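You operate a simulated robot arm through the tools that you are given. There is no shell and no other tool. Be economical: measure what you need, move in short steps, check, and stop when the job is done.

You run a simulated robot arm. Do the job below in one go: nothing can be reset, and whatever is moved stays where it is left.

JOB
Tip the sifted bran through the funnel into the jar.
Fine: put the tub back in the sieve tray and slide it in. Where these are worked on the way, their far stop is far enough and under half their travel is too little: sieve tray.

The check looks at the end state, three seconds after you hand in, the way a careful person would. Anything else that was tipped, shoved, dropped, spilled or broken makes it a failure.

ROBOT AND FRAMES
A 6-joint arm with a two-finger parallel gripper, fixed in place. Base frame: the origin is at the foot of the arm, x ahead of it, y to its left, z up; the work surface is at about z = 0. Readings come in mm, rad, newtons and seconds.
With the tool pointing down near the work surface it reaches from about 140 to 580 mm from the base axis. Its first joint turns from -1.152 to 1.152 rad. Payload 2.1 kg.
The TCP is the grasp point between the finger pads, 30 mm short of the fingertips. In the tool frame z runs along the fingers and y along their closing line. The gripper opens to 94 mm. The fingers are 28 mm wide and 10 mm thick; the gripper's body (50 by 96 mm) begins 55 mm behind the TCP.
Orientation is that of the tool frame in the base frame, as a unit quaternion [x, y, z, w]. With the fingers straight down and closing along the base's y, the tool's x points along the base's -x, its y along +y and its z along -z.

CONTROLS
- The arm moves only by the tool send_rows. Its argument "targets" is a list that holds one entry, the list of rows, each a list of 7 numbers: the shift along the tool's x, y, z in units of 50 mm (1.0 is 50 mm), then the turn, a rotation vector about the tool's x, y, z in units of 5 degrees (1.0 is 5 degrees), then the gripper command, from -1 (fully open) to 1 (shut), values between in proportion. In form: [[[x, y, z, rx, ry, rz, gripper], ...]]. A call has 1 to 20 rows; each row shifts and turns the commanded pose from where the row before left it, along the tool's axes as they then stand. A call with a number of a shift or a turn outside -1 to 1 is refused whole. Rows are played at 5 a second. More than 50 mm and 0.15 rad between two rows, or a gripper value outside its range, and nothing of the call is played. A pose out of reach is approached as far as the arm can. The call stops where the force on the tool passes 40 N (or 10 N more than at its start, if that is more) or the arm is blocked; 0.2 s more then pass. The fingers move at their own pace (about 72 mm/s each) and stop on an object; they squeeze with about 39 N. The grip force told is the motor's: it shows also when the fingers shut on nothing. Time passes only in rows, and 0.2 s behind the last, so rows that do not move let the fingers close. The reply holds the time, the measured pose of the TCP, the force on the tool along the base axes, the opening and the grip force, in the units named above and with some noise, with the torque about the TCP (base axes, N m) and any sound that the robot's microphone picked up.
- Cameras (640 x 400 px; columns grow to the right, rows downward): "scene" is fixed at [-0.8, -352.6, 476.9]; the picture's right is [1.00, 0.03, 0.00], its down [0.02, -0.64, -0.77] and it looks along [-0.02, 0.77, -0.64] (base axes); focal length 214 px, centre (320, 200). "wrist" rides on the gripper at [76, 14, -103] in the tool frame; the picture's right is [-0.18, 0.98, 0.00], its down [-0.75, -0.14, -0.64] and it looks along [-0.63, -0.12, 0.77] (tool axes); focal length 243 px, centre (320, 200). There is no depth. A picture from a camera that has moved, and an enlarged one, comes with that camera's place and axes in the base frame and with its lens.
- capture(camera): a new picture of that camera. It takes no simulated time.
- enlarge(camera, box): a new picture of the part [left, top, right, bottom] of that camera's present view, enlarged. It takes no simulated time.
- job_done(): hands the job in; it is judged then, once.

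Work in short steps. Places have to be worked out from the pictures, the camera data and where the tool is seen: move nearer, look again, correct. Check each grasp and each placing, and mend what went wrong. You have 120 turns and 64 pictures in all, those below and enlarged ones among them. Open the gripper and draw the arm clear of the work before you hand the job in, unless the task says otherwise; then end with one line.

The tools are called after "Call:" as a command line: name --argument value ..., lists and objects as JSON in quotes. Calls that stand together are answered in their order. send_rows: Moves the arm, as the interface text tells. Its arguments: {"type":"object","properties":{"targets":{"type":"array","items":{"type":"array","items":{"type":"array","items":{"type":"number"}}}}},"required":["targets"]} The other tools are called the same way: capture (camera) takes a picture; enlarge (camera, box) takes an enlarged picture of a part of a camera's view; job_done () hands the job in.

At the start:

```text
clock: 0.0
eef_pos: [304.1, 16.3, 402.4]
orientation: [0.0, 1.0, 0.0, 0.0]
force: [-0.4, -0.5, -0.3]
torque: [0.02, 0.01, -0.01]
width: 93.9
grip_force: 0.0
```

scene: 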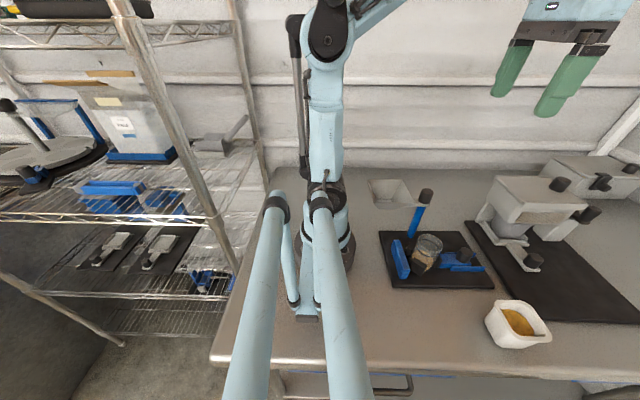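
wrist: 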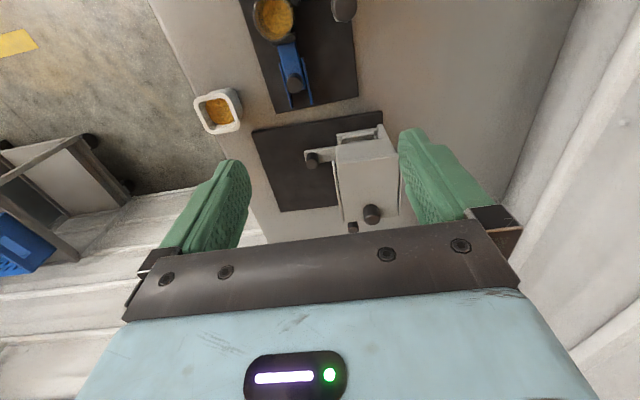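

I start by looking closer at the objects on the bench from both cameras.

Call:
enlarge --camera "scene" --box '[350, 140, 510, 300]'

Call:
enlarge --camera "scene" --box '[450, 140, 640, 360]'

Call:
enlarge --camera "wrist" --box '[180, 0, 440, 250]'

```text
2.50 times, centred on (430, 220) of scene
camera zoom: at [-0.8, -352.6, 476.9], right [1.0, 0.03, 0.0], down [0.02, -0.64, -0.77], along [-0.02, 0.77, -0.64], focal length 536 px, centre (45, 150)
```

zoom: 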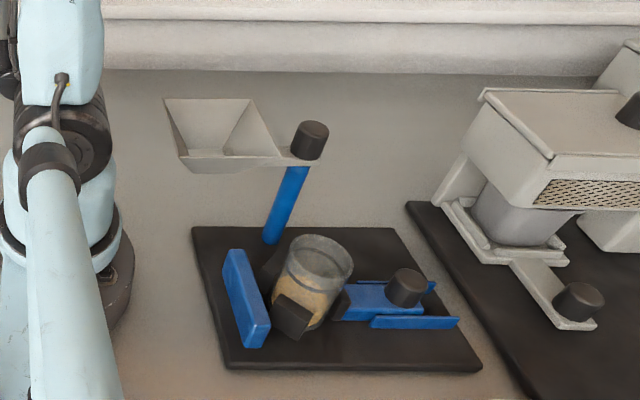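

```text
1.82 times, centred on (545, 250) of scene
camera zoom: at [-0.8, -352.6, 476.9], right [1.0, 0.03, 0.0], down [0.02, -0.64, -0.77], along [-0.02, 0.77, -0.64], focal length 390 px, centre (-89, 109)
```

zoom: 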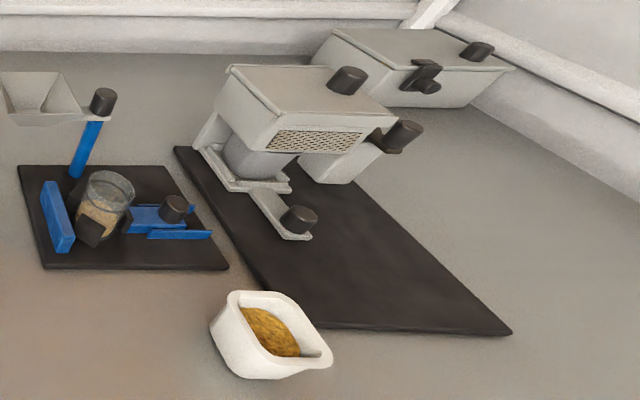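

```text
1.60 times, centred on (310, 125) of wrist
camera zoom: at [227.1, 29.1, 505.5], right [0.18, 0.98, 0.0], down [0.75, -0.14, 0.64], along [0.63, -0.12, -0.77], focal length 388 px, centre (336, 320)
```

zoom: 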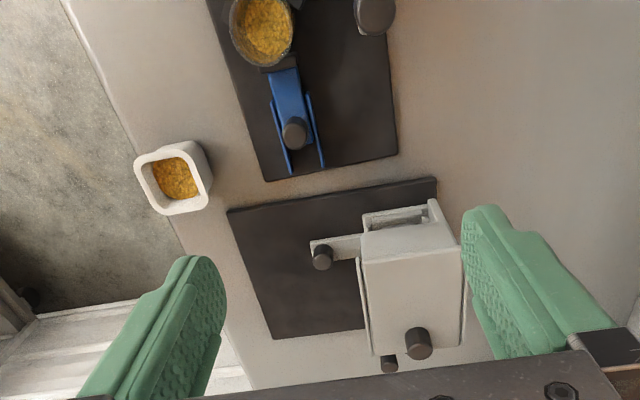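

The sieve has a grey tub in its tray, and there is a second white tub standing on the bench. I move the wrist camera closer to the sieve, looking at it from the front.

Call:
send_rows --targets '[[[-0.48, -0.58, 0.75, 0, 0, 0, -1], [-0.48, -0.58, 0.75, 0, 0, 0, -1], [-0.48, -0.58, 0.75, 0, 0, 0, -1], [-0.48, -0.58, 0.75, 0, 0, 0, -1], [0, 0, 0, 0, 0, -1, -1], [0, 0, 0, 0, 0, -1, -1], [0, 0, 0, 0, 0, -1, -1], [0, 0, 0, 0, 0, -1, -1], [0, 0, 0, 0, 0, -1, -1], [0, 0, 0, 0, 0, -1, -1], [0, 0, 0, 0, 0, -1, -1], [0, 0, 0, 0, 0, -1, -1]]]'

Call:
capture --camera "wrist"

Call:
capture --camera "scene"

```text
refused: row 1 steps farther than a row can; nothing moved
```

```text
58 pictures are left
camera wrist: at [227.1, 29.1, 505.5], right [0.18, 0.98, 0.0], down [0.75, -0.14, 0.64], along [0.63, -0.12, -0.77], focal length 243 px, centre (320, 200)
```

wrist: 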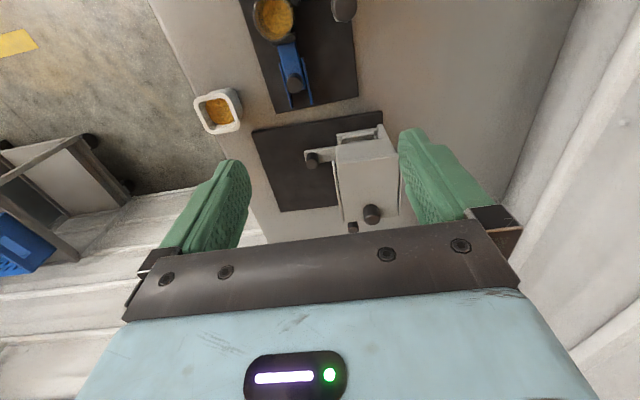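

```text
57 pictures are left
```

scene: 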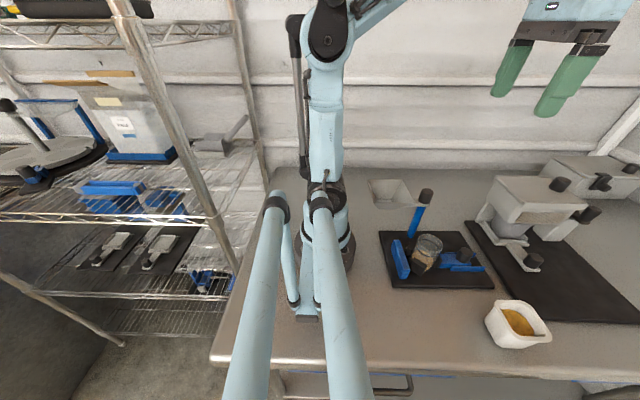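

The step was too long; I repeat it with smaller rows.

Call:
send_rows --targets '[[[-0.32, -0.39, 0.5, 0, 0, 0, -1], [-0.32, -0.39, 0.5, 0, 0, 0, -1], [-0.32, -0.39, 0.5, 0, 0, 0, -1], [-0.32, -0.39, 0.5, 0, 0, 0, -1], [-0.32, -0.39, 0.5, 0, 0, 0, -1], [-0.32, -0.39, 0.5, 0, 0, 0, -1], [0, 0, 0, 0, 0, -1, -1], [0, 0, 0, 0, 0, -1, -1], [0, 0, 0, 0, 0, -1, -1], [0, 0, 0, 0, 0, -1, -1], [0, 0, 0, 0, 0, -1, -1], [0, 0, 0, 0, 0, -1, -1], [0, 0, 0, 0, 0, -1, -1], [0, 0, 0, 0, 0, -1, -1]]]'

Call:
capture --camera "wrist"

```text
clock: 3.0
eef_pos: [398.2, -100.8, 252.1]
orientation: [-0.343, 0.939, 0.0, 0.001]
force: [0.1, 0.6, 0.2]
torque: [-0.02, -0.01, -0.02]
width: 94.2
grip_force: 0.1
```

```text
56 pictures are left
camera wrist: at [331.7, -139.9, 355.5], right [-0.49, 0.87, 0.0], down [0.67, 0.38, 0.64], along [0.56, 0.32, -0.77], focal length 243 px, centre (320, 200)
```

wrist: 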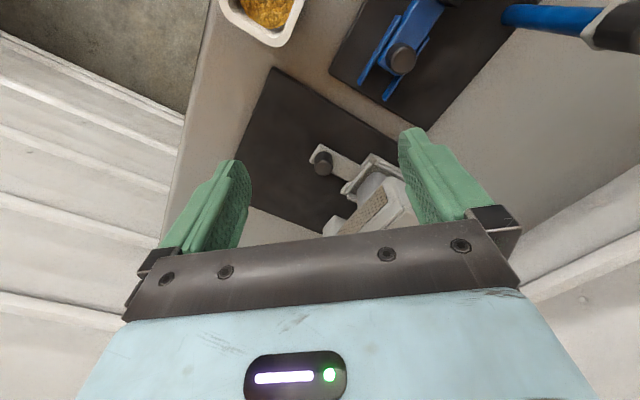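

I enlarge the tray region and the white tub.

Call:
enlarge --camera "wrist" --box '[290, 120, 430, 240]'

Call:
enlarge --camera "scene" --box '[460, 150, 620, 290]'

```text
3.33 times, centred on (360, 180) of wrist
camera zoom: at [331.7, -139.9, 355.5], right [-0.49, 0.87, 0.0], down [0.67, 0.38, 0.64], along [0.56, 0.32, -0.77], focal length 809 px, centre (187, 267)
```

zoom: 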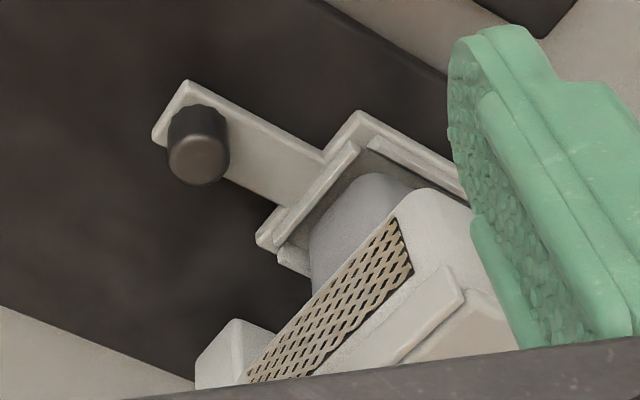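

```text
2.86 times, centred on (540, 220) of scene
camera zoom: at [-0.8, -352.6, 476.9], right [1.0, 0.03, 0.0], down [0.02, -0.64, -0.77], along [-0.02, 0.77, -0.64], focal length 613 px, centre (-309, 143)
```

zoom: 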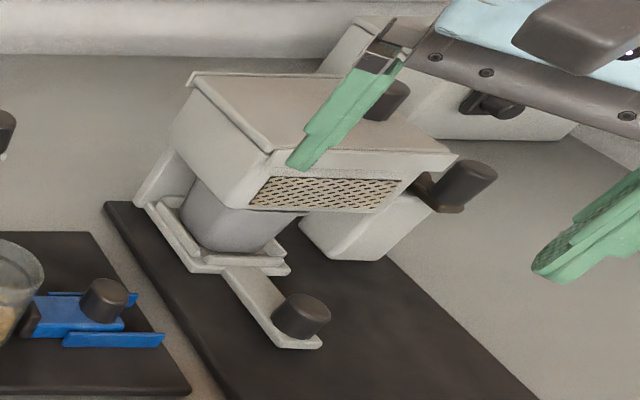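

The tray's axis runs along y at x≈500, with its knob near (500,-37). I turn the tool another 50° so the camera looks along +y and go in front of the knob.

Call:
send_rows --targets '[[[0, 0, 0, 0, 0, -1, -1], [0, 0, 0, 0, 0, -1, -1], [0, 0, 0, 0, 0, -1, -1], [0, 0, 0, 0, 0, -1, -1], [0, 0, 0, 0, 0, -1, -1], [0, 0, 0, 0, 0, -1, -1], [0, 0, 0, 0, 0, -1, -1], [0, 0, 0, 0, 0, -1, -1], [0, 0, 0, 0, 0, -1, -1], [0, 0, 0, 0, 0, -1, -1], [0, -0.51, 0.46, 0, 0, 0, -1], [0, -0.51, 0.46, 0, 0, 0, -1], [0, -0.51, 0.46, 0, 0, 0, -1], [0, -0.51, 0.46, 0, 0, 0, -1]]]'

Call:
capture --camera "wrist"

Call:
capture --camera "scene"

```text
clock: 6.0
eef_pos: [501.0, -101.5, 158.7]
orientation: [0.707, -0.707, 0.001, -0.001]
force: [0.1, 0.4, 0.3]
torque: [0.0, 0.0, -0.01]
width: 94.0
grip_force: 0.1
```

```text
53 pictures are left
camera wrist: at [488.2, -178.5, 261.4], right [-0.98, 0.18, 0.0], down [0.14, 0.75, 0.64], along [0.12, 0.63, -0.77], focal length 243 px, centre (320, 200)
```

wrist: 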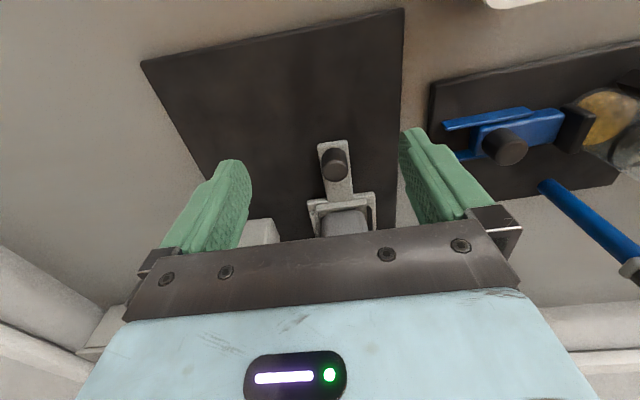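

```text
52 pictures are left
```

scene: 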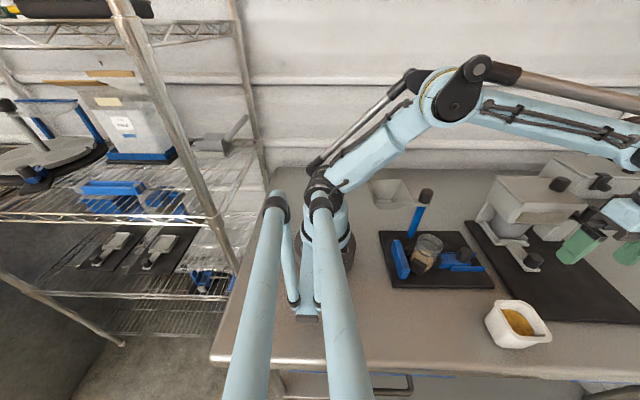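

Knob judged at (499,-43), top z≈42. I move above it and go down with fingers open.

Call:
send_rows --targets '[[[-0.59, 0.02, 0, 0, 0, 0, -1], [-0.59, 0.02, 0, 0, 0, 0, -1], [0, 0, 0.5, 0, 0, 0, -1], [0, 0, 0.5, 0, 0, 0, -1], [0, 0, 0.5, 0, 0, 0, -1], [0, 0, 0.5, 0, 0, 0, -1]]]'

Call:
capture --camera "wrist"

```text
clock: 7.4
eef_pos: [497.7, -41.2, 58.8]
orientation: [0.707, -0.707, 0.001, 0.0]
force: [-0.7, 0.4, -0.2]
torque: [0.0, 0.01, -0.01]
width: 93.9
grip_force: 0.0
```

```text
51 pictures are left
camera wrist: at [485.1, -118.7, 162.3], right [-0.98, 0.18, 0.0], down [0.14, 0.75, 0.64], along [0.12, 0.63, -0.77], focal length 243 px, centre (320, 200)
```

wrist: 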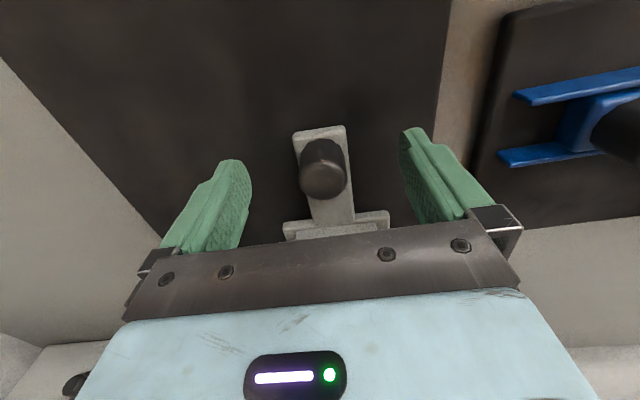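

Knob sits between the fingers at about (499,-37). I lower slightly, close, and check grip.

Call:
send_rows --targets '[[[-0.08, -0.02, 0.14, 0, 0, 0, -1], [0, 0, 0, 0, 0, 0, 1], [0, 0, 0, 0, 0, 0, 1], [0, 0, 0, 0, 0, 0, 1], [0, 0, 0, 0, 0, 0, 1]]]'

```text
clock: 8.6
eef_pos: [500.9, -37.7, 53.1]
orientation: [-0.706, 0.708, 0.0, 0.0]
force: [-13.0, -3.2, -0.4]
torque: [0.1, 0.26, -0.83]
width: 33.7
grip_force: 38.8
```

Something 34 mm wide is gripped (the knob, or handle). I pull gently toward -y and watch forces.

Call:
send_rows --targets '[[[0.15, 0, 0, 0, 0, 0, 1], [0.15, 0, 0, 0, 0, 0, 1], [0.15, 0, 0, 0, 0, 0, 1]]]'

Call:
capture --camera "wrist"

```text
clock: 9.4
eef_pos: [502.6, -59.7, 52.1]
orientation: [-0.706, 0.708, -0.002, 0.001]
force: [0.9, 0.8, -0.2]
torque: [-0.22, -0.1, -0.25]
width: 33.7
grip_force: 38.9
```

```text
50 pictures are left
camera wrist: at [487.4, -137.7, 156.0], right [-0.98, 0.18, 0.0], down [0.14, 0.75, 0.64], along [0.12, 0.63, -0.77], focal length 243 px, centre (320, 200)
```

wrist: 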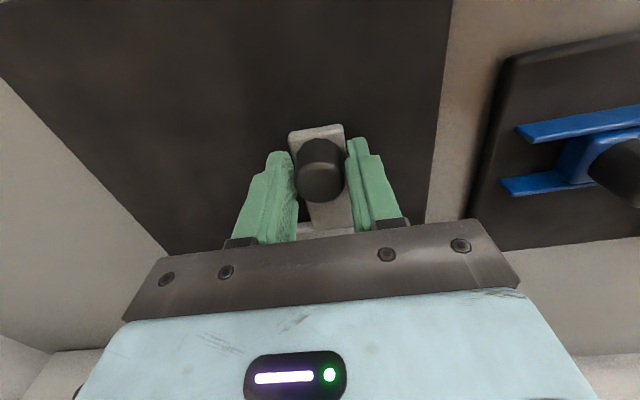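

The tray follows with little force. I keep pulling in small rows.

Call:
send_rows --targets '[[[0.2, 0, 0, 0, 0, 0, 1], [0.2, 0, 0, 0, 0, 0, 1], [0.2, 0, 0, 0, 0, 0, 1], [0.2, 0, 0, 0, 0, 0, 1]]]'

Call:
enlarge --camera "scene" --box '[460, 150, 620, 310]'

```text
clock: 10.4
eef_pos: [499.0, -100.9, 52.8]
orientation: [-0.707, 0.708, -0.001, 0.001]
force: [8.0, 1.0, 0.4]
torque: [-0.16, -0.3, -1.22]
width: 33.4
grip_force: 39.2
```

```text
2.50 times, centred on (540, 230) of scene
camera zoom: at [-0.8, -352.6, 476.9], right [1.0, 0.03, 0.0], down [0.02, -0.64, -0.77], along [-0.02, 0.77, -0.64], focal length 536 px, centre (-230, 125)
```

zoom: 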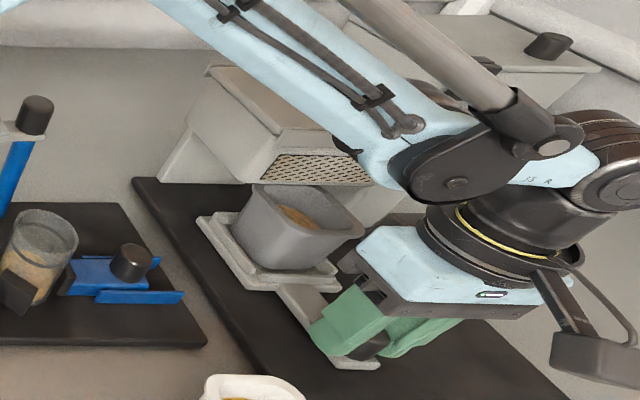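

Tray is coming out with the grey tub holding bran. I pull on until the stop.

Call:
send_rows --targets '[[[0.2, 0, 0, 0, 0, 0, 1], [0.2, 0, 0, 0, 0, 0, 1], [0.2, 0, 0, 0, 0, 0, 1], [0.1, 0, 0, 0, 0, 0, 1]]]'

Call:
enlarge --camera "scene" --box '[460, 150, 620, 310]'

```text
clock: 11.4
eef_pos: [500.0, -135.3, 54.8]
orientation: [0.708, -0.707, 0.001, -0.001]
force: [3.0, 7.9, -0.4]
torque: [-0.11, 0.03, -0.43]
width: 33.5
grip_force: 38.8
```

```text
2.50 times, centred on (540, 230) of scene
camera zoom: at [-0.8, -352.6, 476.9], right [1.0, 0.03, 0.0], down [0.02, -0.64, -0.77], along [-0.02, 0.77, -0.64], focal length 536 px, centre (-230, 125)
```

zoom: 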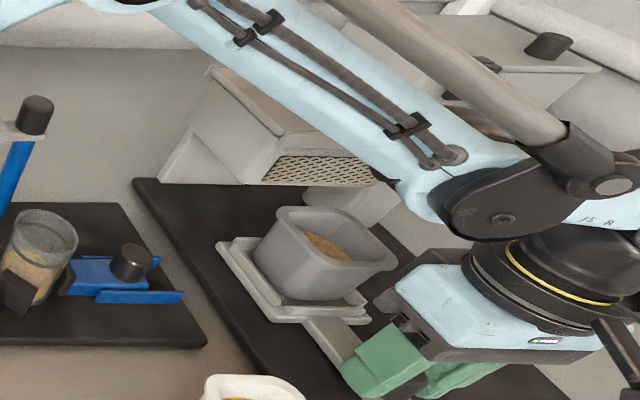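

The tub is nearly clear; a bit more pull to feel the stop.

Call:
send_rows --targets '[[[0.12, 0, 0, 0, 0, 0, 1], [0.12, 0, 0, 0, 0, 0, 1], [0.12, 0, 0, 0, 0, 0, 1]]]'

```text
clock: 12.2
eef_pos: [500.1, -152.6, 52.3]
orientation: [0.707, -0.707, -0.001, 0.0]
force: [0.1, 7.8, 0.3]
torque: [1.01, 0.08, 0.51]
width: 33.6
grip_force: 38.6
```

Call:
enlarge --camera "scene" --box '[460, 150, 620, 310]'

Call:
capture --camera "wrist"

```text
2.50 times, centred on (540, 230) of scene
camera zoom: at [-0.8, -352.6, 476.9], right [1.0, 0.03, 0.0], down [0.02, -0.64, -0.77], along [-0.02, 0.77, -0.64], focal length 536 px, centre (-230, 125)
```

zoom: 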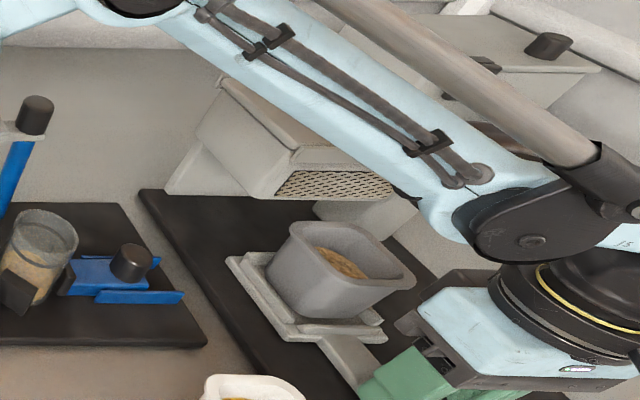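

```text
46 pictures are left
camera wrist: at [486.2, -231.0, 156.9], right [-0.98, 0.18, 0.0], down [0.14, 0.75, 0.64], along [0.12, 0.63, -0.77], focal length 243 px, centre (320, 200)
```

wrist: 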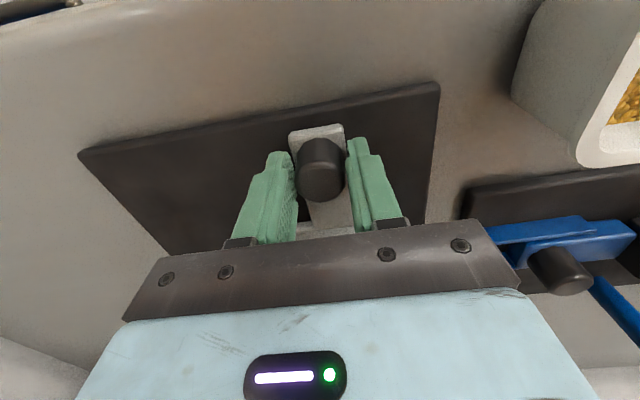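

The whole sieve slid about 15 mm with the last pull (the stop was at about y=-136); I will push it back when closing the tray, the original knob reading being y=-37.7. Now I release the knob, rise and go look at the funnel.

Call:
send_rows --targets '[[[0, 0, 0, 0, 0, 0, -1], [0, 0, 0, 0, 0, 0, -1], [0, 0, -0.8, 0, 0, 0, -1], [0, 0, -0.9, 0, 0, 0, -1], [0, 0, -0.9, 0, 0, 0, -1], [0, 0, -0.9, 0, 0, 0, -1], [0, 0, -0.9, 0, 0, 0, -1], [0, 0, -0.9, 0, 0, 0, -1], [-0.5, 0.66, 0, 0, 0, 1, -1], [-0.45, 0.71, 0, 0, 0, 1, -1], [-0.4, 0.75, 0, 0, 0, 1, -1], [-0.35, 0.78, 0, 0, 0, 1, -1], [0, 0, 0, 0, 0, 1, -1], [0, 0, 0, 0, 0, 1, -1], [0, 0, 0, 0, 0, 1, -1], [0, 0, 0, 0, 0, 1, -1], [0, 0, 0, 0, 0, 1, -1], [0, 0, 0, 0, 0, 1, -1]]]'

Call:
capture --camera "wrist"

Call:
capture --camera "scene"

```text
clock: 16.0
eef_pos: [346.8, -43.4, 302.2]
orientation: [-0.342, 0.94, 0.0, 0.0]
force: [0.0, -0.1, 0.5]
torque: [0.01, 0.0, 0.05]
width: 94.0
grip_force: 0.2
out of reach, approached as far as the arm can: row 8
```

```text
45 pictures are left
camera wrist: at [279.1, -82.5, 405.8], right [-0.49, 0.87, 0.0], down [0.67, 0.37, 0.64], along [0.56, 0.31, -0.77], focal length 243 px, centre (320, 200)
```

wrist: 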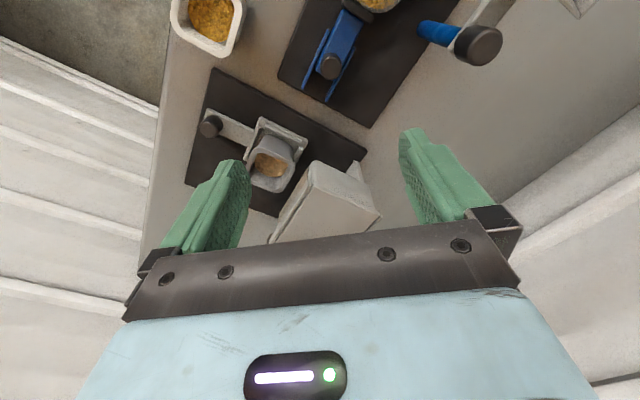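

```text
44 pictures are left
```

scene: 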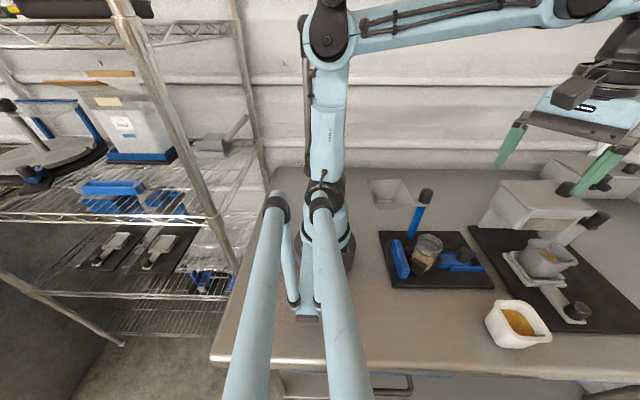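

Tub is clearly visible now. I go toward the funnel with the camera looking along +y to see how it is held.

Call:
send_rows --targets '[[[0, 0, 0, 0, 0, -1, -1], [0, 0, 0, 0, 0, -1, -1], [0, 0, 0, 0, 0, -1, -1], [0, 0, 0, 0, 0, -1, -1], [0, 0, 0, 0, 0, -1, -1], [0, 0, 0, 0, 0, -1, -1], [0, 0, 0, 0, 0, -1, -1], [0, 0, 0, 0, 0, -1, -1], [0, 0, 0, 0, 0, -1, -1], [0, 0, 0, 0, 0, -1, -1], [0, 0.73, 0, 0, 0, 0, -1], [0, 0.73, 0, 0, 0, 0, -1], [0, 0.73, 0, 0, 0, 0, -1], [0, 0.73, 0, 0, 0, 0, -1]]]'

Call:
enlarge --camera "wrist" --box '[200, 0, 460, 240]'

Call:
enlarge --camera "scene" --box '[460, 160, 640, 350]'

```text
clock: 19.0
eef_pos: [200.5, -42.0, 303.2]
orientation: [0.707, -0.707, 0.001, -0.001]
force: [0.4, 0.8, -0.9]
torque: [-0.01, 0.0, 0.01]
width: 93.8
grip_force: 0.0
```

```text
1.67 times, centred on (330, 120) of wrist
camera zoom: at [186.2, -119.6, 406.1], right [-0.98, 0.18, 0.0], down [0.14, 0.75, 0.64], along [0.12, 0.63, -0.77], focal length 404 px, centre (303, 333)
```

zoom: 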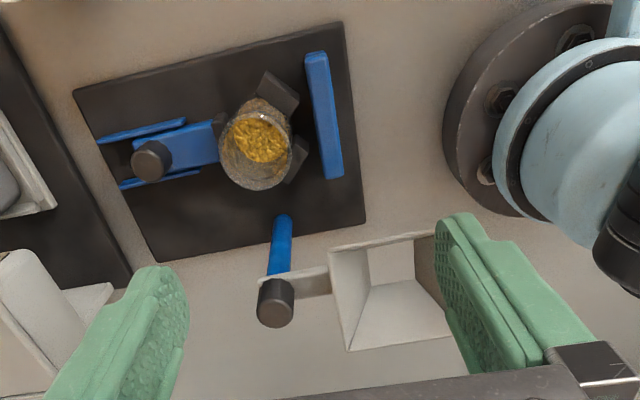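

```text
2.11 times, centred on (550, 255) of scene
camera zoom: at [-0.8, -352.6, 476.9], right [1.0, 0.03, 0.0], down [0.02, -0.64, -0.77], along [-0.02, 0.77, -0.64], focal length 452 px, centre (-164, 84)
```

zoom: 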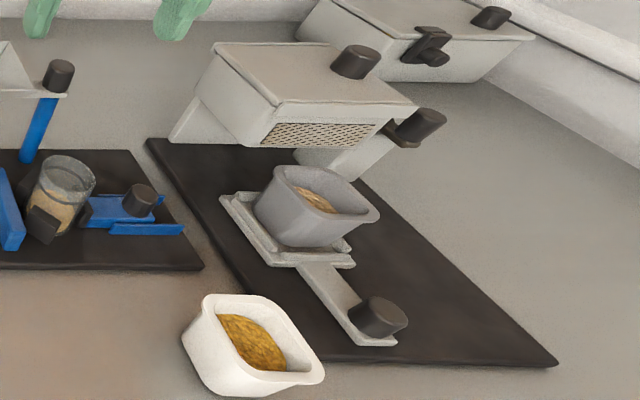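

Post axis ≈ (240,53), hopper ≈ (153,61), jar ≈ (240,-35): the funnel swings 90° onto the jar at equal radius (88 mm). I go above the knob with yaw 0 to grip and turn it.

Call:
send_rows --targets '[[[-0.63, -0.26, 0.4, 0, 0, 0, -1], [-0.63, -0.26, 0.4, 0, 0, 0, -1], [-0.63, -0.26, 0.4, 0, 0, 1, -1], [0, 0, 0, 0, 0, 1, -1], [0, 0, 0, 0, 0, 1, -1], [0, 0, 0, 0, 0, 1, -1], [0, 0, 0, 0, 0, 1, -1], [0, 0, 0, 0, 0, 1, -1], [0, 0, 0, 0, 0, 1, -1], [0, 0, 0, 0, 0, 1, -1], [0, 0, 0, 0, 0, 1, -1], [0, 0, 0, 0, 0, 1, -1], [0, 0, 0, 0, 0, 1, -1], [0, 0, 0, 0, 0, 1, -1], [0, 0, 0, 0, 0, 1, -1], [0, 0, 0, 0, 0, 1, -1], [0, 0, 0, 0, 0, 1, -1], [0, 0, 0, 0, 0, 1, -1], [0, 0, 0, 0, 0, 1, -1], [0, 0, 0, 0, 0, 1, -1]]]'

Call:
capture --camera "wrist"

Call:
enlarge --camera "scene" --box '[340, 110, 500, 270]'

```text
clock: 23.2
eef_pos: [239.9, 50.8, 243.1]
orientation: [0.001, 1.0, 0.001, 0.001]
force: [0.0, -0.3, -0.3]
torque: [0.02, -0.05, -0.03]
width: 94.1
grip_force: 0.1
```

```text
41 pictures are left
camera wrist: at [163.5, 64.6, 345.6], right [0.19, 0.98, 0.0], down [0.75, -0.14, 0.64], along [0.63, -0.12, -0.77], focal length 243 px, centre (320, 200)
```

wrist: 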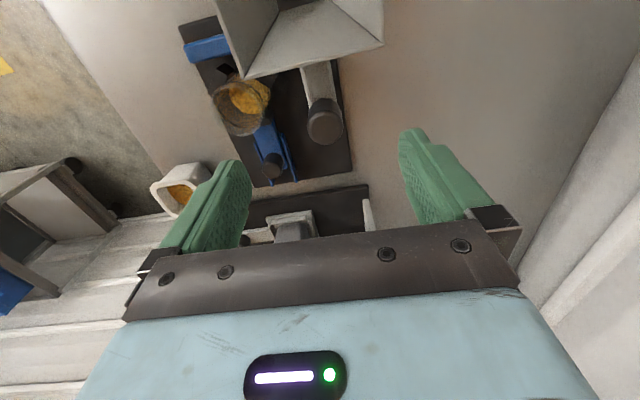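

```text
2.50 times, centred on (420, 190) of scene
camera zoom: at [-0.8, -352.6, 476.9], right [1.0, 0.03, 0.0], down [0.02, -0.64, -0.77], along [-0.02, 0.77, -0.64], focal length 536 px, centre (70, 225)
```

zoom: 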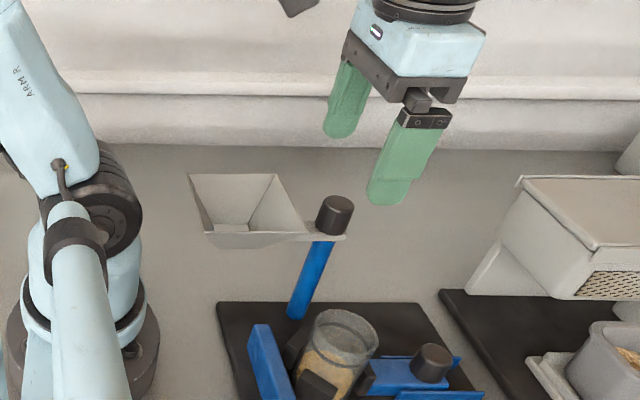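

Knob at about (240,55), top z≈170. I descend around it and close.

Call:
send_rows --targets '[[[0, 0.08, 0.32, 0, 0, 0, -1], [0, 0, 0.32, 0, 0, 0, -1], [0, 0, 0.32, 0, 0, 0, -1], [0, 0, 0.32, 0, 0, 0, -1], [0, 0, 0, 0, 0, 0, 1], [0, 0, 0, 0, 0, 0, 1], [0, 0, 0, 0, 0, 0, 1], [0, 0, 0, 0, 0, 0, 1]]]'

Call:
capture --camera "wrist"

```text
clock: 25.0
eef_pos: [239.8, 55.5, 178.6]
orientation: [0.0, 1.0, 0.001, 0.001]
force: [1.7, 10.0, 0.2]
torque: [0.38, -0.01, 0.03]
width: 26.9
grip_force: 38.9
```

```text
39 pictures are left
camera wrist: at [163.9, 68.1, 281.7], right [0.18, 0.98, 0.0], down [0.75, -0.14, 0.64], along [0.63, -0.12, -0.77], focal length 243 px, centre (320, 200)
```

wrist: 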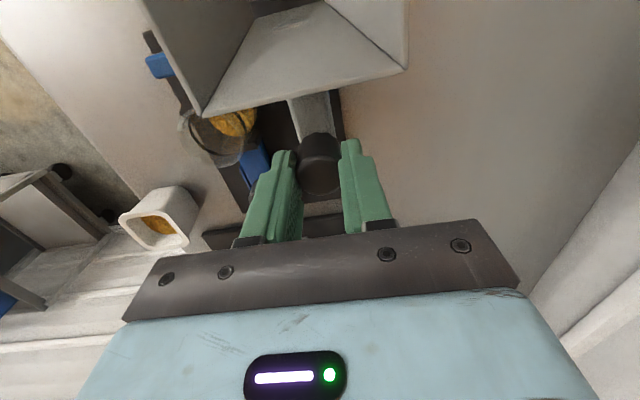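

Grip holds the knob (27 mm); side force suggests the knob is slightly further +y. I shift 2 mm and turn 15° as a test.

Call:
send_rows --targets '[[[0, 0.04, 0, 0, 0, 0, 1], [0, 0, 0, 0, 0, -1, 1], [0, 0, 0, 0, 0, -1, 1], [0, 0, 0, 0, 0, -1, 1]]]'

Call:
capture --camera "wrist"

```text
clock: 26.0
eef_pos: [239.8, 57.0, 178.7]
orientation: [-0.132, 0.991, 0.001, 0.002]
force: [2.9, -6.2, 0.7]
torque: [-0.46, -0.18, 0.01]
width: 27.1
grip_force: 39.3
```

```text
38 pictures are left
camera wrist: at [162.7, 49.9, 281.7], right [-0.08, 1.0, 0.0], down [0.76, 0.06, 0.64], along [0.64, 0.05, -0.77], focal length 243 px, centre (320, 200)
```

wrist: 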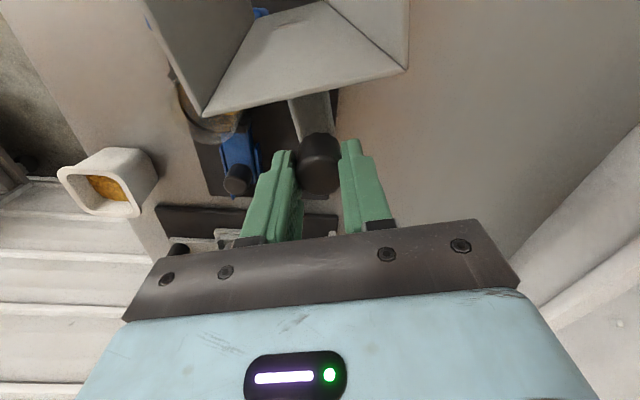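

The funnel turns with the knob with almost no torque. I continue to 90°.

Call:
send_rows --targets '[[[0, -0.02, 0, 0, 0, -1, 1], [0, 0, 0, 0, 0, -1, 1], [0, 0, 0, 0, 0, -1, 1], [0, 0, 0, 0, 0, -1, 1], [0, 0, 0, 0, 0, -1, 1], [0, 0, 0, 0, 0, -1, 1], [0, 0, 0, 0, 0, -1, 1], [0, 0, 0, 0, 0, -1, 1], [0, 0, 0, 0, 0, -1, 1], [0, 0, 0, 0, 0, -1, 1], [0, 0, 0, 0, 0, -1, 1], [0, 0, 0, 0, 0, -1, 1], [0, 0, 0, 0, 0, -1, 1], [0, 0, 0, 0, 0, -1, 1]]]'

Call:
enlarge --camera "scene" --box '[340, 130, 500, 290]'

Call:
capture --camera "wrist"

```text
clock: 29.0
eef_pos: [239.9, 57.0, 179.5]
orientation: [-0.676, 0.737, 0.001, 0.002]
force: [-5.7, 20.6, 11.4]
torque: [-0.29, 0.22, 0.07]
width: 27.0
grip_force: 39.0
```

```text
2.50 times, centred on (420, 210) of scene
camera zoom: at [-0.9, -352.6, 477.0], right [1.0, 0.03, 0.0], down [0.02, -0.64, -0.77], along [-0.02, 0.77, -0.64], focal length 536 px, centre (70, 175)
```

zoom: 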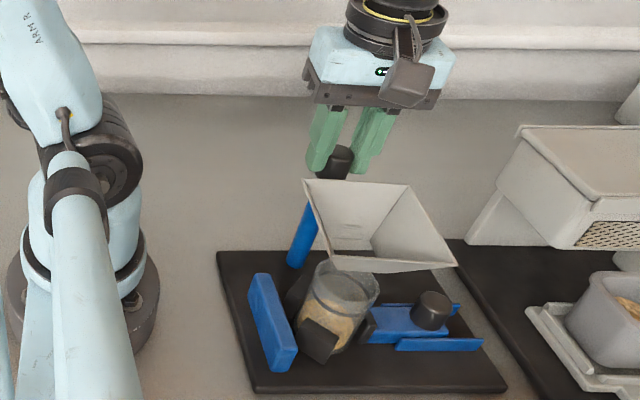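

```text
36 pictures are left
camera wrist: at [219.6, -19.9, 282.0], right [-0.96, 0.27, 0.0], down [0.2, 0.74, 0.64], along [0.17, 0.62, -0.76], focal length 243 px, centre (320, 200)
```

wrist: 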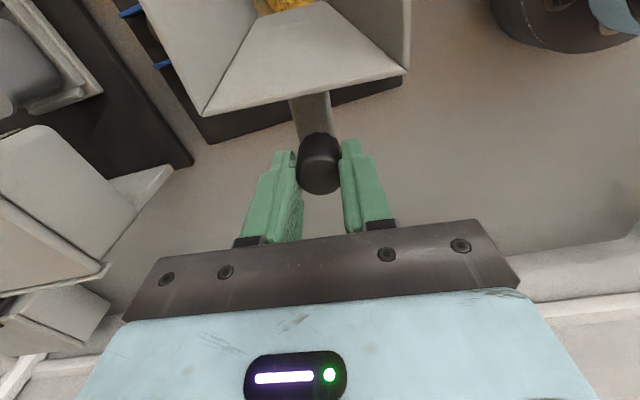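

Hopper now is near the jar, about 3° short. I turn 3° more and shift back 2 mm to relieve the side force.

Call:
send_rows --targets '[[[0.04, 0, 0, 0, 0, -0.6, 1], [0, 0, 0, 0, 0, 0, 1]]]'

```text
clock: 29.6
eef_pos: [240.9, 56.1, 179.1]
orientation: [-0.694, 0.72, 0.002, 0.003]
force: [9.0, 26.6, 11.2]
torque: [0.6, -0.04, 0.01]
width: 27.0
grip_force: 38.8
```

Side force persists, so I open the gripper to let it relax and look.

Call:
send_rows --targets '[[[0, 0, 0, 0, 0, 0, -1], [0, 0, 0, 0, 0, 0, -1], [0, 0, 0, 0, 0, 0, -1]]]'

Call:
enlarge --camera "scene" --box '[370, 170, 470, 270]'

```text
clock: 30.4
eef_pos: [239.5, 54.5, 178.3]
orientation: [-0.694, 0.72, -0.001, 0.001]
force: [0.3, 0.9, 0.5]
torque: [-0.03, -0.03, 0.0]
width: 94.3
grip_force: 0.1
```

```text
4.00 times, centred on (420, 220) of scene
camera zoom: at [-0.8, -352.6, 476.9], right [1.0, 0.03, 0.0], down [0.02, -0.64, -0.77], along [-0.02, 0.77, -0.64], focal length 858 px, centre (-80, 120)
```

zoom: 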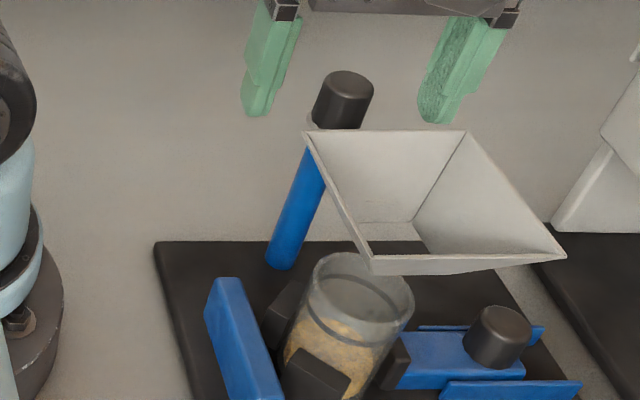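

The funnel's rim now spans about x 201–287, y −84…10, z≈172, centred over the jar. I rise, move away toward the tub's front and begin turning the tool to yaw −90.

Call:
send_rows --targets '[[[0, 0, -0.75, 0, 0, 0, -1], [0, 0, -0.75, 0, 0, 0, -1], [0, 0, -0.75, 0, 0, 0, -1], [0, 0, -0.25, 0, 0, 0, -1], [0.585, -0.64, 0, 0, 0, 0, -1], [0.585, -0.64, 0, 0, 0, 0, -1], [0.585, -0.64, 0, 0, 0, 0, -1], [0.585, -0.64, 0, 0, 0, 0, -1], [0.585, -0.64, 0, 0, 0, 0, -1], [0.585, -0.64, 0, 0, 0, 0, -1], [0.585, -0.64, 0, 0, 0, 0, -1], [0, 0, 0, 0, 0, 1, -1], [0, 0, 0, 0, 0, 1, -1], [0, 0, 0, 0, 0, 1, -1], [0, 0, 0, 0, 0, 1, -1], [0, 0, 0, 0, 0, 1, -1], [0, 0, 0, 0, 0, 1, -1], [0, 0, 0, 0, 0, 1, -1], [0, 0, 0, 0, 0, 1, -1], [0, 0, 0, 0, 0, 1, -1]]]'

Call:
send_rows --targets '[[[0, 0, 0, 0, 0, 1, -1], [0, 0, 0, 0, 0, 1, -1], [0, 0, 0, 0, 0, 1, -1], [0, 0, 0, 0, 0, 1, -1], [0, 0, 0, 0, 0, 1, -1], [0, 0, 0, 0, 0, 1, -1], [0, 0, 0, 0, 0, 1, -1], [0, 0, 0, 0, 0, 1, -1], [0, 0, 0, 0, 0, 1, -1], [0, 0, 0, 0, 0, 1, -1], [0, 0, 0, 0, 0, 1, -1], [0, 0, 0, 0, 0, 1, -1], [0, 0, 0, 0, 0, 1, -1], [0, 0, 0, 0, 0, 1, -1], [0, 0, 0, 0, 0, 1, -1], [0, 0, 0, 0, 0, 1, -1], [0, 0, 0, 0, 0, 1, -1], [0, 0, 0, 0, 0, 1, -1], [0, 0, 0, 0, 0, 1, -1], [0, 0, 0, 0, 0, 1, -1]]]'

```text
clock: 34.6
eef_pos: [455.6, -158.8, 302.4]
orientation: [-0.365, 0.931, 0.0, 0.0]
force: [0.6, 0.3, 0.2]
torque: [-0.01, -0.02, 0.03]
width: 94.2
grip_force: 0.0
```

```text
clock: 38.8
eef_pos: [456.2, -158.2, 302.9]
orientation: [0.478, 0.879, 0.001, 0.001]
force: [0.4, -0.1, 0.0]
torque: [-0.01, -0.01, 0.0]
width: 94.1
grip_force: 0.1
```

Continue to yaw −90, lower, then tilt the tool 60° toward +y.

Call:
send_rows --targets '[[[0, 0, 0, 0, 0, 1, -1], [0, 0, 0, 0, 0, 1, -1], [0, 0, 0, 0, 0, 1, -1], [0, 0, 0, 0, 0, 1, -1], [0, 0, 0, 0, 0, 1, -1], [0, 0, 0, 0, 0, 1, -1], [0, 0, 0, 0, 0, 0.6, -1], [0.3, 0, 0.6, 0, 0, 0, -1], [0.2, 0, 0.6, 0, 0, 0, -1], [0, 0, 0, 0, 1, 0, -1], [0, 0, 0, 0, 1, 0, -1], [0, 0, 0, 0, 1, 0, -1], [0, 0, 0, 0, 1, 0, -1], [0, 0, 0, 0, 1, 0, -1], [0, 0, 0, 0, 1, 0, -1]]]'

Call:
capture --camera "wrist"

Call:
capture --camera "scene"

```text
clock: 42.0
eef_pos: [456.2, -133.1, 242.9]
orientation: [0.683, 0.683, 0.184, -0.183]
force: [0.2, 0.1, -0.9]
torque: [0.0, 0.02, 0.02]
width: 94.2
grip_force: 0.1
```

```text
34 pictures are left
camera wrist: at [470.4, -119.6, 371.3], right [0.98, -0.16, -0.09], down [-0.14, -0.97, 0.18], along [-0.12, -0.16, -0.98], focal length 243 px, centre (320, 200)
```

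wrist: 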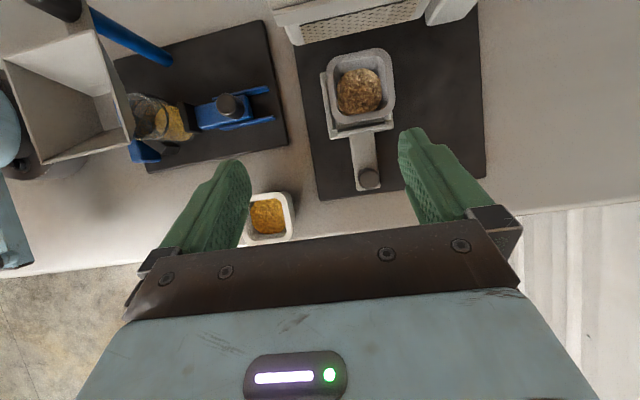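

```text
33 pictures are left
```

scene: 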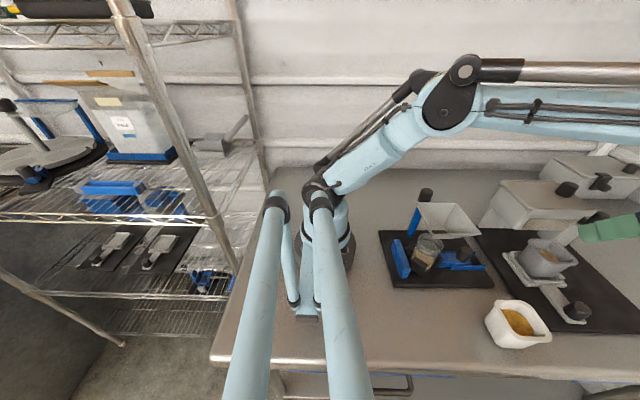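

Near-overhead view of the tub. I enlarge to measure it.

Call:
enlarge --camera "wrist" --box '[290, 20, 430, 200]'

```text
2.22 times, centred on (360, 110) of wrist
camera zoom: at [470.4, -119.6, 371.3], right [0.98, -0.16, -0.09], down [-0.14, -0.97, 0.18], along [-0.12, -0.16, -0.98], focal length 539 px, centre (231, 400)
```

zoom: 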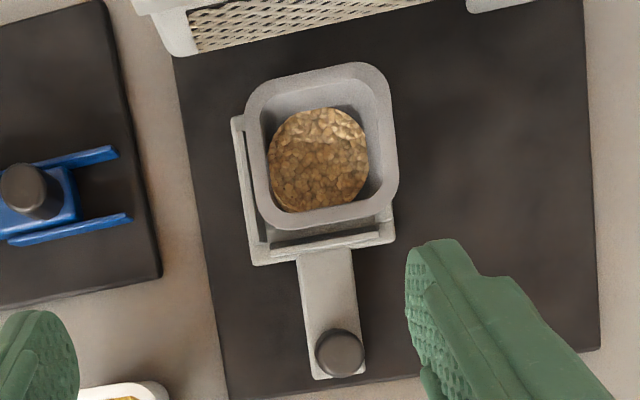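

Tub centre ≈ (500,−48), rim about 71 mm square, z≈84. Plan: grip it with the tool at 30° to the horizontal pointing +y, then pour by rolling about the tool axis. I first rehearse the pour pose empty to make sure the roll is reachable.

Call:
send_rows --targets '[[[0, 0, 0, 0, 1, 0, -1], [0, 0, 0, 0, 1, 0, -1], [0, 0, 0, 0, 1, 0, -1], [0, 0, 0, 0, 1, 0, -1], [0, 0, 0, 0, 1, 0, -1], [0, 0, 0, 0, 1, 0, -1], [0.364, -0.724, 0.334, 0, 0, 0, -1], [0.364, -0.724, 0.334, 0, 0, 0, -1], [0.364, -0.724, 0.334, 0, 0, 0, -1], [0.364, -0.724, 0.334, 0, 0, 0, -1], [0.364, -0.724, 0.334, 0, 0, 0, -1]]]'

Call:
send_rows --targets '[[[0, 0, 0, 0, 0, -1, -1], [0, 0, 0, 0, 0, -1, -1], [0, 0, 0, 0, 0, -1, -1], [0, 0, 0, 0, 0, -1, -1], [0, 0, 0, 0, 0, -1, -1], [0, 0, 0, 0, 0, -1, -1], [0, 0, 0, 0, 0, -1, -1], [0, 0, 0, 0, 0, -1, -1], [0, 0, 0, 0, 0, -1, -1], [0, 0, 0, 0, 0, -1, -1], [0, 0, 0, 0, 0, -1, -1], [0, 0, 0, 0, 0, -1, -1], [0, 0, 0, 0, 0, -1, -1], [0, 0, 0, 0, 0, -1, -1], [0, 0, 0, 0, 0, -1, -1], [0, 0, 0, 0, 0, -1, -1], [0, 0, 0, 0, 0, -1, -1], [0, 0, 0, 0, 0, -1, -1], [0, 0, 0, 0, 0, -1, -1], [0, 0, 0, 0, 0, -1, -1]]]'

```text
clock: 44.4
eef_pos: [288.2, 9.5, 278.6]
orientation: [0.613, 0.612, 0.354, -0.353]
force: [0.8, 1.0, 1.4]
torque: [-0.03, 0.01, -0.01]
width: 94.1
grip_force: 0.1
out of reach, approached as far as the arm can: row 5, 6
```

```text
clock: 48.6
eef_pos: [290.6, 10.0, 279.4]
orientation: [-0.076, 0.863, 0.497, 0.044]
force: [0.8, -0.5, -0.6]
torque: [-0.03, -0.03, -0.01]
width: 93.9
grip_force: 0.2
```

Roll of −100° is reachable. I test further to −160° and view.

Call:
send_rows --targets '[[[0, 0, 0, 0, 0, -1, -1], [0, 0, 0, 0, 0, -1, -1], [0, 0, 0, 0, 0, -1, -1], [0, 0, 0, 0, 0, -1, -1], [0, 0, 0, 0, 0, -1, -1], [0, 0, 0, 0, 0, -1, -1], [0, 0, 0, 0, 0, -1, -1], [0, 0, 0, 0, 0, -1, -1], [0, 0, 0, 0, 0, -1, -1], [0, 0, 0, 0, 0, -1, -1], [0, 0, 0, 0, 0, -1, -1], [0, 0, 0, 0, 0, -1, -1], [0, 0, 0, 0, 0, -1, -1]]]'

Call:
capture --camera "scene"

```text
clock: 51.4
eef_pos: [289.5, 8.8, 282.0]
orientation: [-0.528, 0.686, 0.397, 0.306]
force: [0.7, 0.0, -0.3]
torque: [-0.02, 0.01, 0.0]
width: 93.8
grip_force: 0.1
```

```text
31 pictures are left
```

scene: 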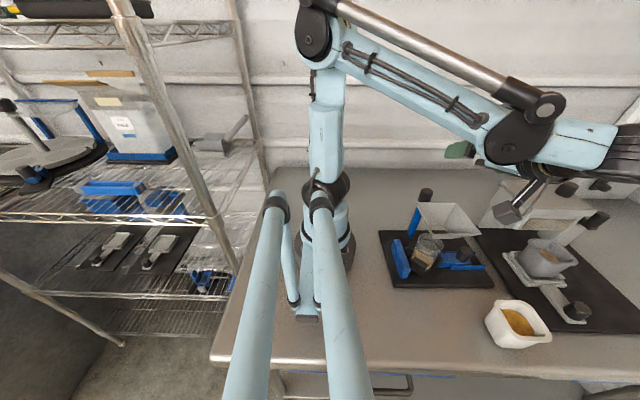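

Roll works. I roll back and then go to the pre-grasp point in front of the tub.

Call:
send_rows --targets '[[[0, 0, 0, 0, 0, 1, -1], [0, 0, 0, 0, 0, 1, -1], [0, 0, 0, 0, 0, 1, -1], [0, 0, 0, 0, 0, 1, -1], [0, 0, 0, 0, 0, 1, -1], [0, 0, 0, 0, 0, 1, -1], [0, 0, 0, 0, 0, 1, -1], [0, 0, 0, 0, 0, 1, -1], [0, 0, 0, 0, 0, 1, -1], [0, 0, 0, 0, 0, 1, -1], [0, 0, 0, 0, 0, 1, -1], [0, 0, 0, 0, 0, 1, -1], [0, 0, 0, 0, 0, 1, -1], [0, 0, 0, 0, 0, 1, -1], [0, 0, 0, 0, 0, 1, -1], [0, 0, 0, 0, 0, 1, -1], [0, 0, 0, 0, 0, 1, -1], [0, 0, 0, 0, 0, 1, -1], [0, 0, 0, 0, 0, 1, -1], [0, 0, 0, 0, 0, 1, -1]]]'

Call:
send_rows --targets '[[[0, 0, 0, 0, 0, 1, -1], [0, 0, 0, 0, 0, 1, -1], [0, 0, 0, 0, 0, 1, -1], [0, 0, 0, 0, 0, 1, -1], [0, 0, 0, 0, 0, 1, -1], [0, 0, 0, 0, 0, 1, -1], [0, 0, 0, 0, 0, 1, -1], [0, 0, 0, 0, 0, 1, -1], [0, 0, 0, 0, 0, 1, -1], [0, 0, 0, 0, 0, 1, -1], [0, 0, 0, 0, 0, 1, -1], [0, 0, 0, 0, 0, 1, -1], [0, 0, 0, 0, 0, 1, -1], [-0.6, 0.55, -0.089, 0, 0, 0, -1], [-0.6, 0.55, -0.089, 0, 0, 0, -1], [-0.6, 0.55, -0.089, 0, 0, 0, -1], [-0.6, 0.55, -0.089, 0, 0, 0, -1], [-0.6, 0.55, -0.089, 0, 0, 0, -1]]]'

Call:
capture --camera "wrist"

```text
clock: 55.6
eef_pos: [289.5, 8.8, 279.9]
orientation: [0.188, 0.845, 0.488, -0.108]
force: [0.7, -0.7, 0.3]
torque: [-0.02, 0.04, -0.01]
width: 94.2
grip_force: 0.0
```

```text
clock: 59.4
eef_pos: [430.8, -78.6, 161.5]
orientation: [0.614, 0.611, 0.356, -0.35]
force: [-0.1, -0.2, -0.2]
torque: [-0.04, 0.01, 0.02]
width: 93.9
grip_force: 0.1
out of reach, approached as far as the arm can: row 16, 18
```

```text
30 pictures are left
camera wrist: at [444.3, -130.2, 280.1], right [0.98, -0.1, -0.15], down [-0.15, -0.93, -0.33], along [-0.11, 0.35, -0.93], focal length 243 px, centre (320, 200)
```

wrist: 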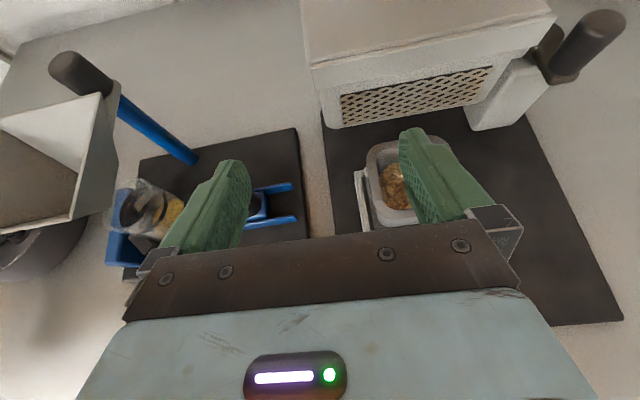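

The reach is marginal pointing +y this far out; I try a pose directly above the grasp point and see whether it is reached.

Call:
send_rows --targets '[[[-0.13, 0.46, 0.28, 0, 0, 0, -1], [-0.13, 0.46, 0.28, 0, 0, 0, -1], [-0.13, 0.46, 0.28, 0, 0, 0, -1]]]'

```text
clock: 60.2
eef_pos: [503.5, -51.3, 123.3]
orientation: [0.612, 0.612, 0.354, -0.353]
force: [0.6, -0.7, -0.4]
torque: [0.03, 0.01, 0.01]
width: 94.0
grip_force: 0.1
```

Reached without complaint. I look before lowering onto the tub.

Call:
capture --camera "wrist"

Call:
enlarge --camera "scene" --box '[480, 180, 640, 340]'

```text
29 pictures are left
camera wrist: at [516.6, -103.7, 242.0], right [0.98, -0.09, -0.16], down [-0.14, -0.93, -0.33], along [-0.12, 0.35, -0.93], focal length 243 px, centre (320, 200)
```

wrist: 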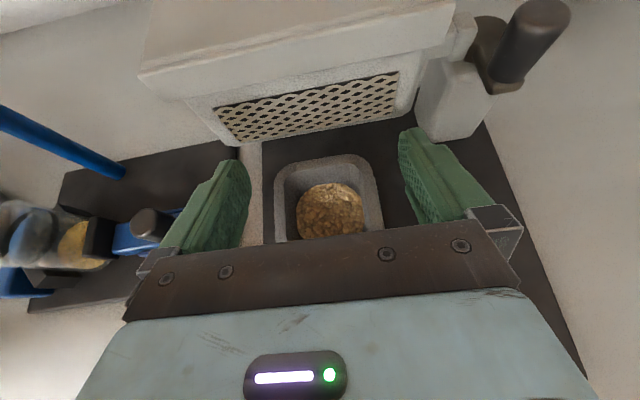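

```text
2.50 times, centred on (560, 260) of scene
camera zoom: at [-0.9, -352.6, 476.9], right [1.0, 0.03, 0.0], down [0.02, -0.64, -0.77], along [-0.02, 0.77, -0.64], focal length 536 px, centre (-280, 50)
```

zoom: 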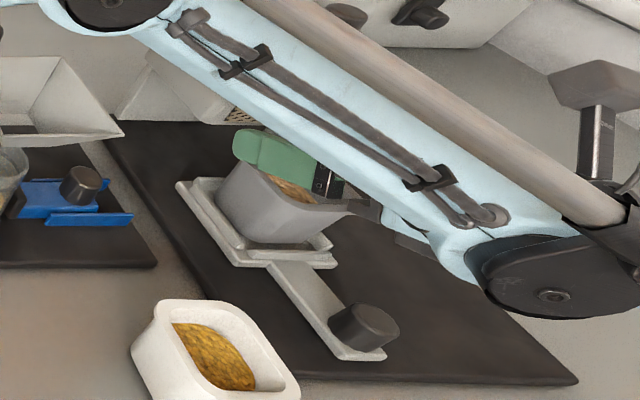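

Tub centre x≈501.5, fingers straddle it well. I go straight down to z≈62 in small rows.

Call:
send_rows --targets '[[[-0.264, -0.01, 0.1525, 0, 0, 0, -1], [-0.264, -0.01, 0.1525, 0, 0, 0, -1], [-0.264, -0.01, 0.1525, 0, 0, 0, -1], [-0.264, -0.01, 0.1525, 0, 0, 0, -1]]]'

Call:
capture --camera "wrist"

```text
clock: 61.2
eef_pos: [500.2, -49.8, 64.2]
orientation: [0.612, 0.612, 0.354, -0.353]
force: [-0.2, 0.0, 0.0]
torque: [0.03, 0.0, -0.03]
width: 94.2
grip_force: 0.0
```

```text
27 pictures are left
camera wrist: at [513.8, -103.1, 181.9], right [0.98, -0.09, -0.16], down [-0.14, -0.93, -0.33], along [-0.12, 0.35, -0.93], focal length 243 px, centre (320, 200)
```

wrist: 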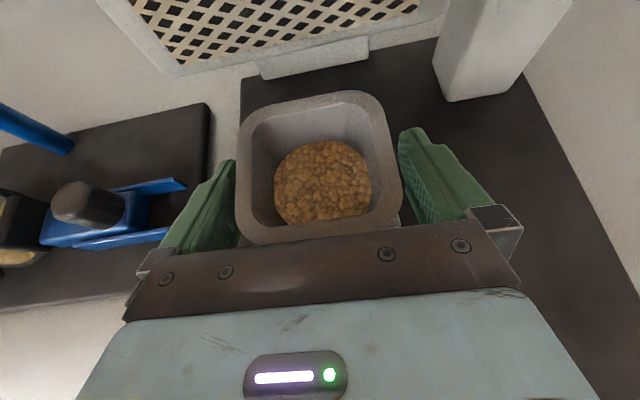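

Fingers are on both sides below the rim. I close and check.

Call:
send_rows --targets '[[[0, 0, 0, 0, 0, 0, 1], [0, 0, 0, 0, 0, 0, 1], [0, 0, 0, 0, 0, 0, 1], [0, 0, 0, 0, 0, 0, 1]]]'

```text
clock: 62.2
eef_pos: [499.4, -51.1, 64.3]
orientation: [0.612, 0.612, 0.354, -0.353]
force: [0.1, 0.4, 0.1]
torque: [0.01, 0.01, 0.0]
width: 65.6
grip_force: 39.0
```

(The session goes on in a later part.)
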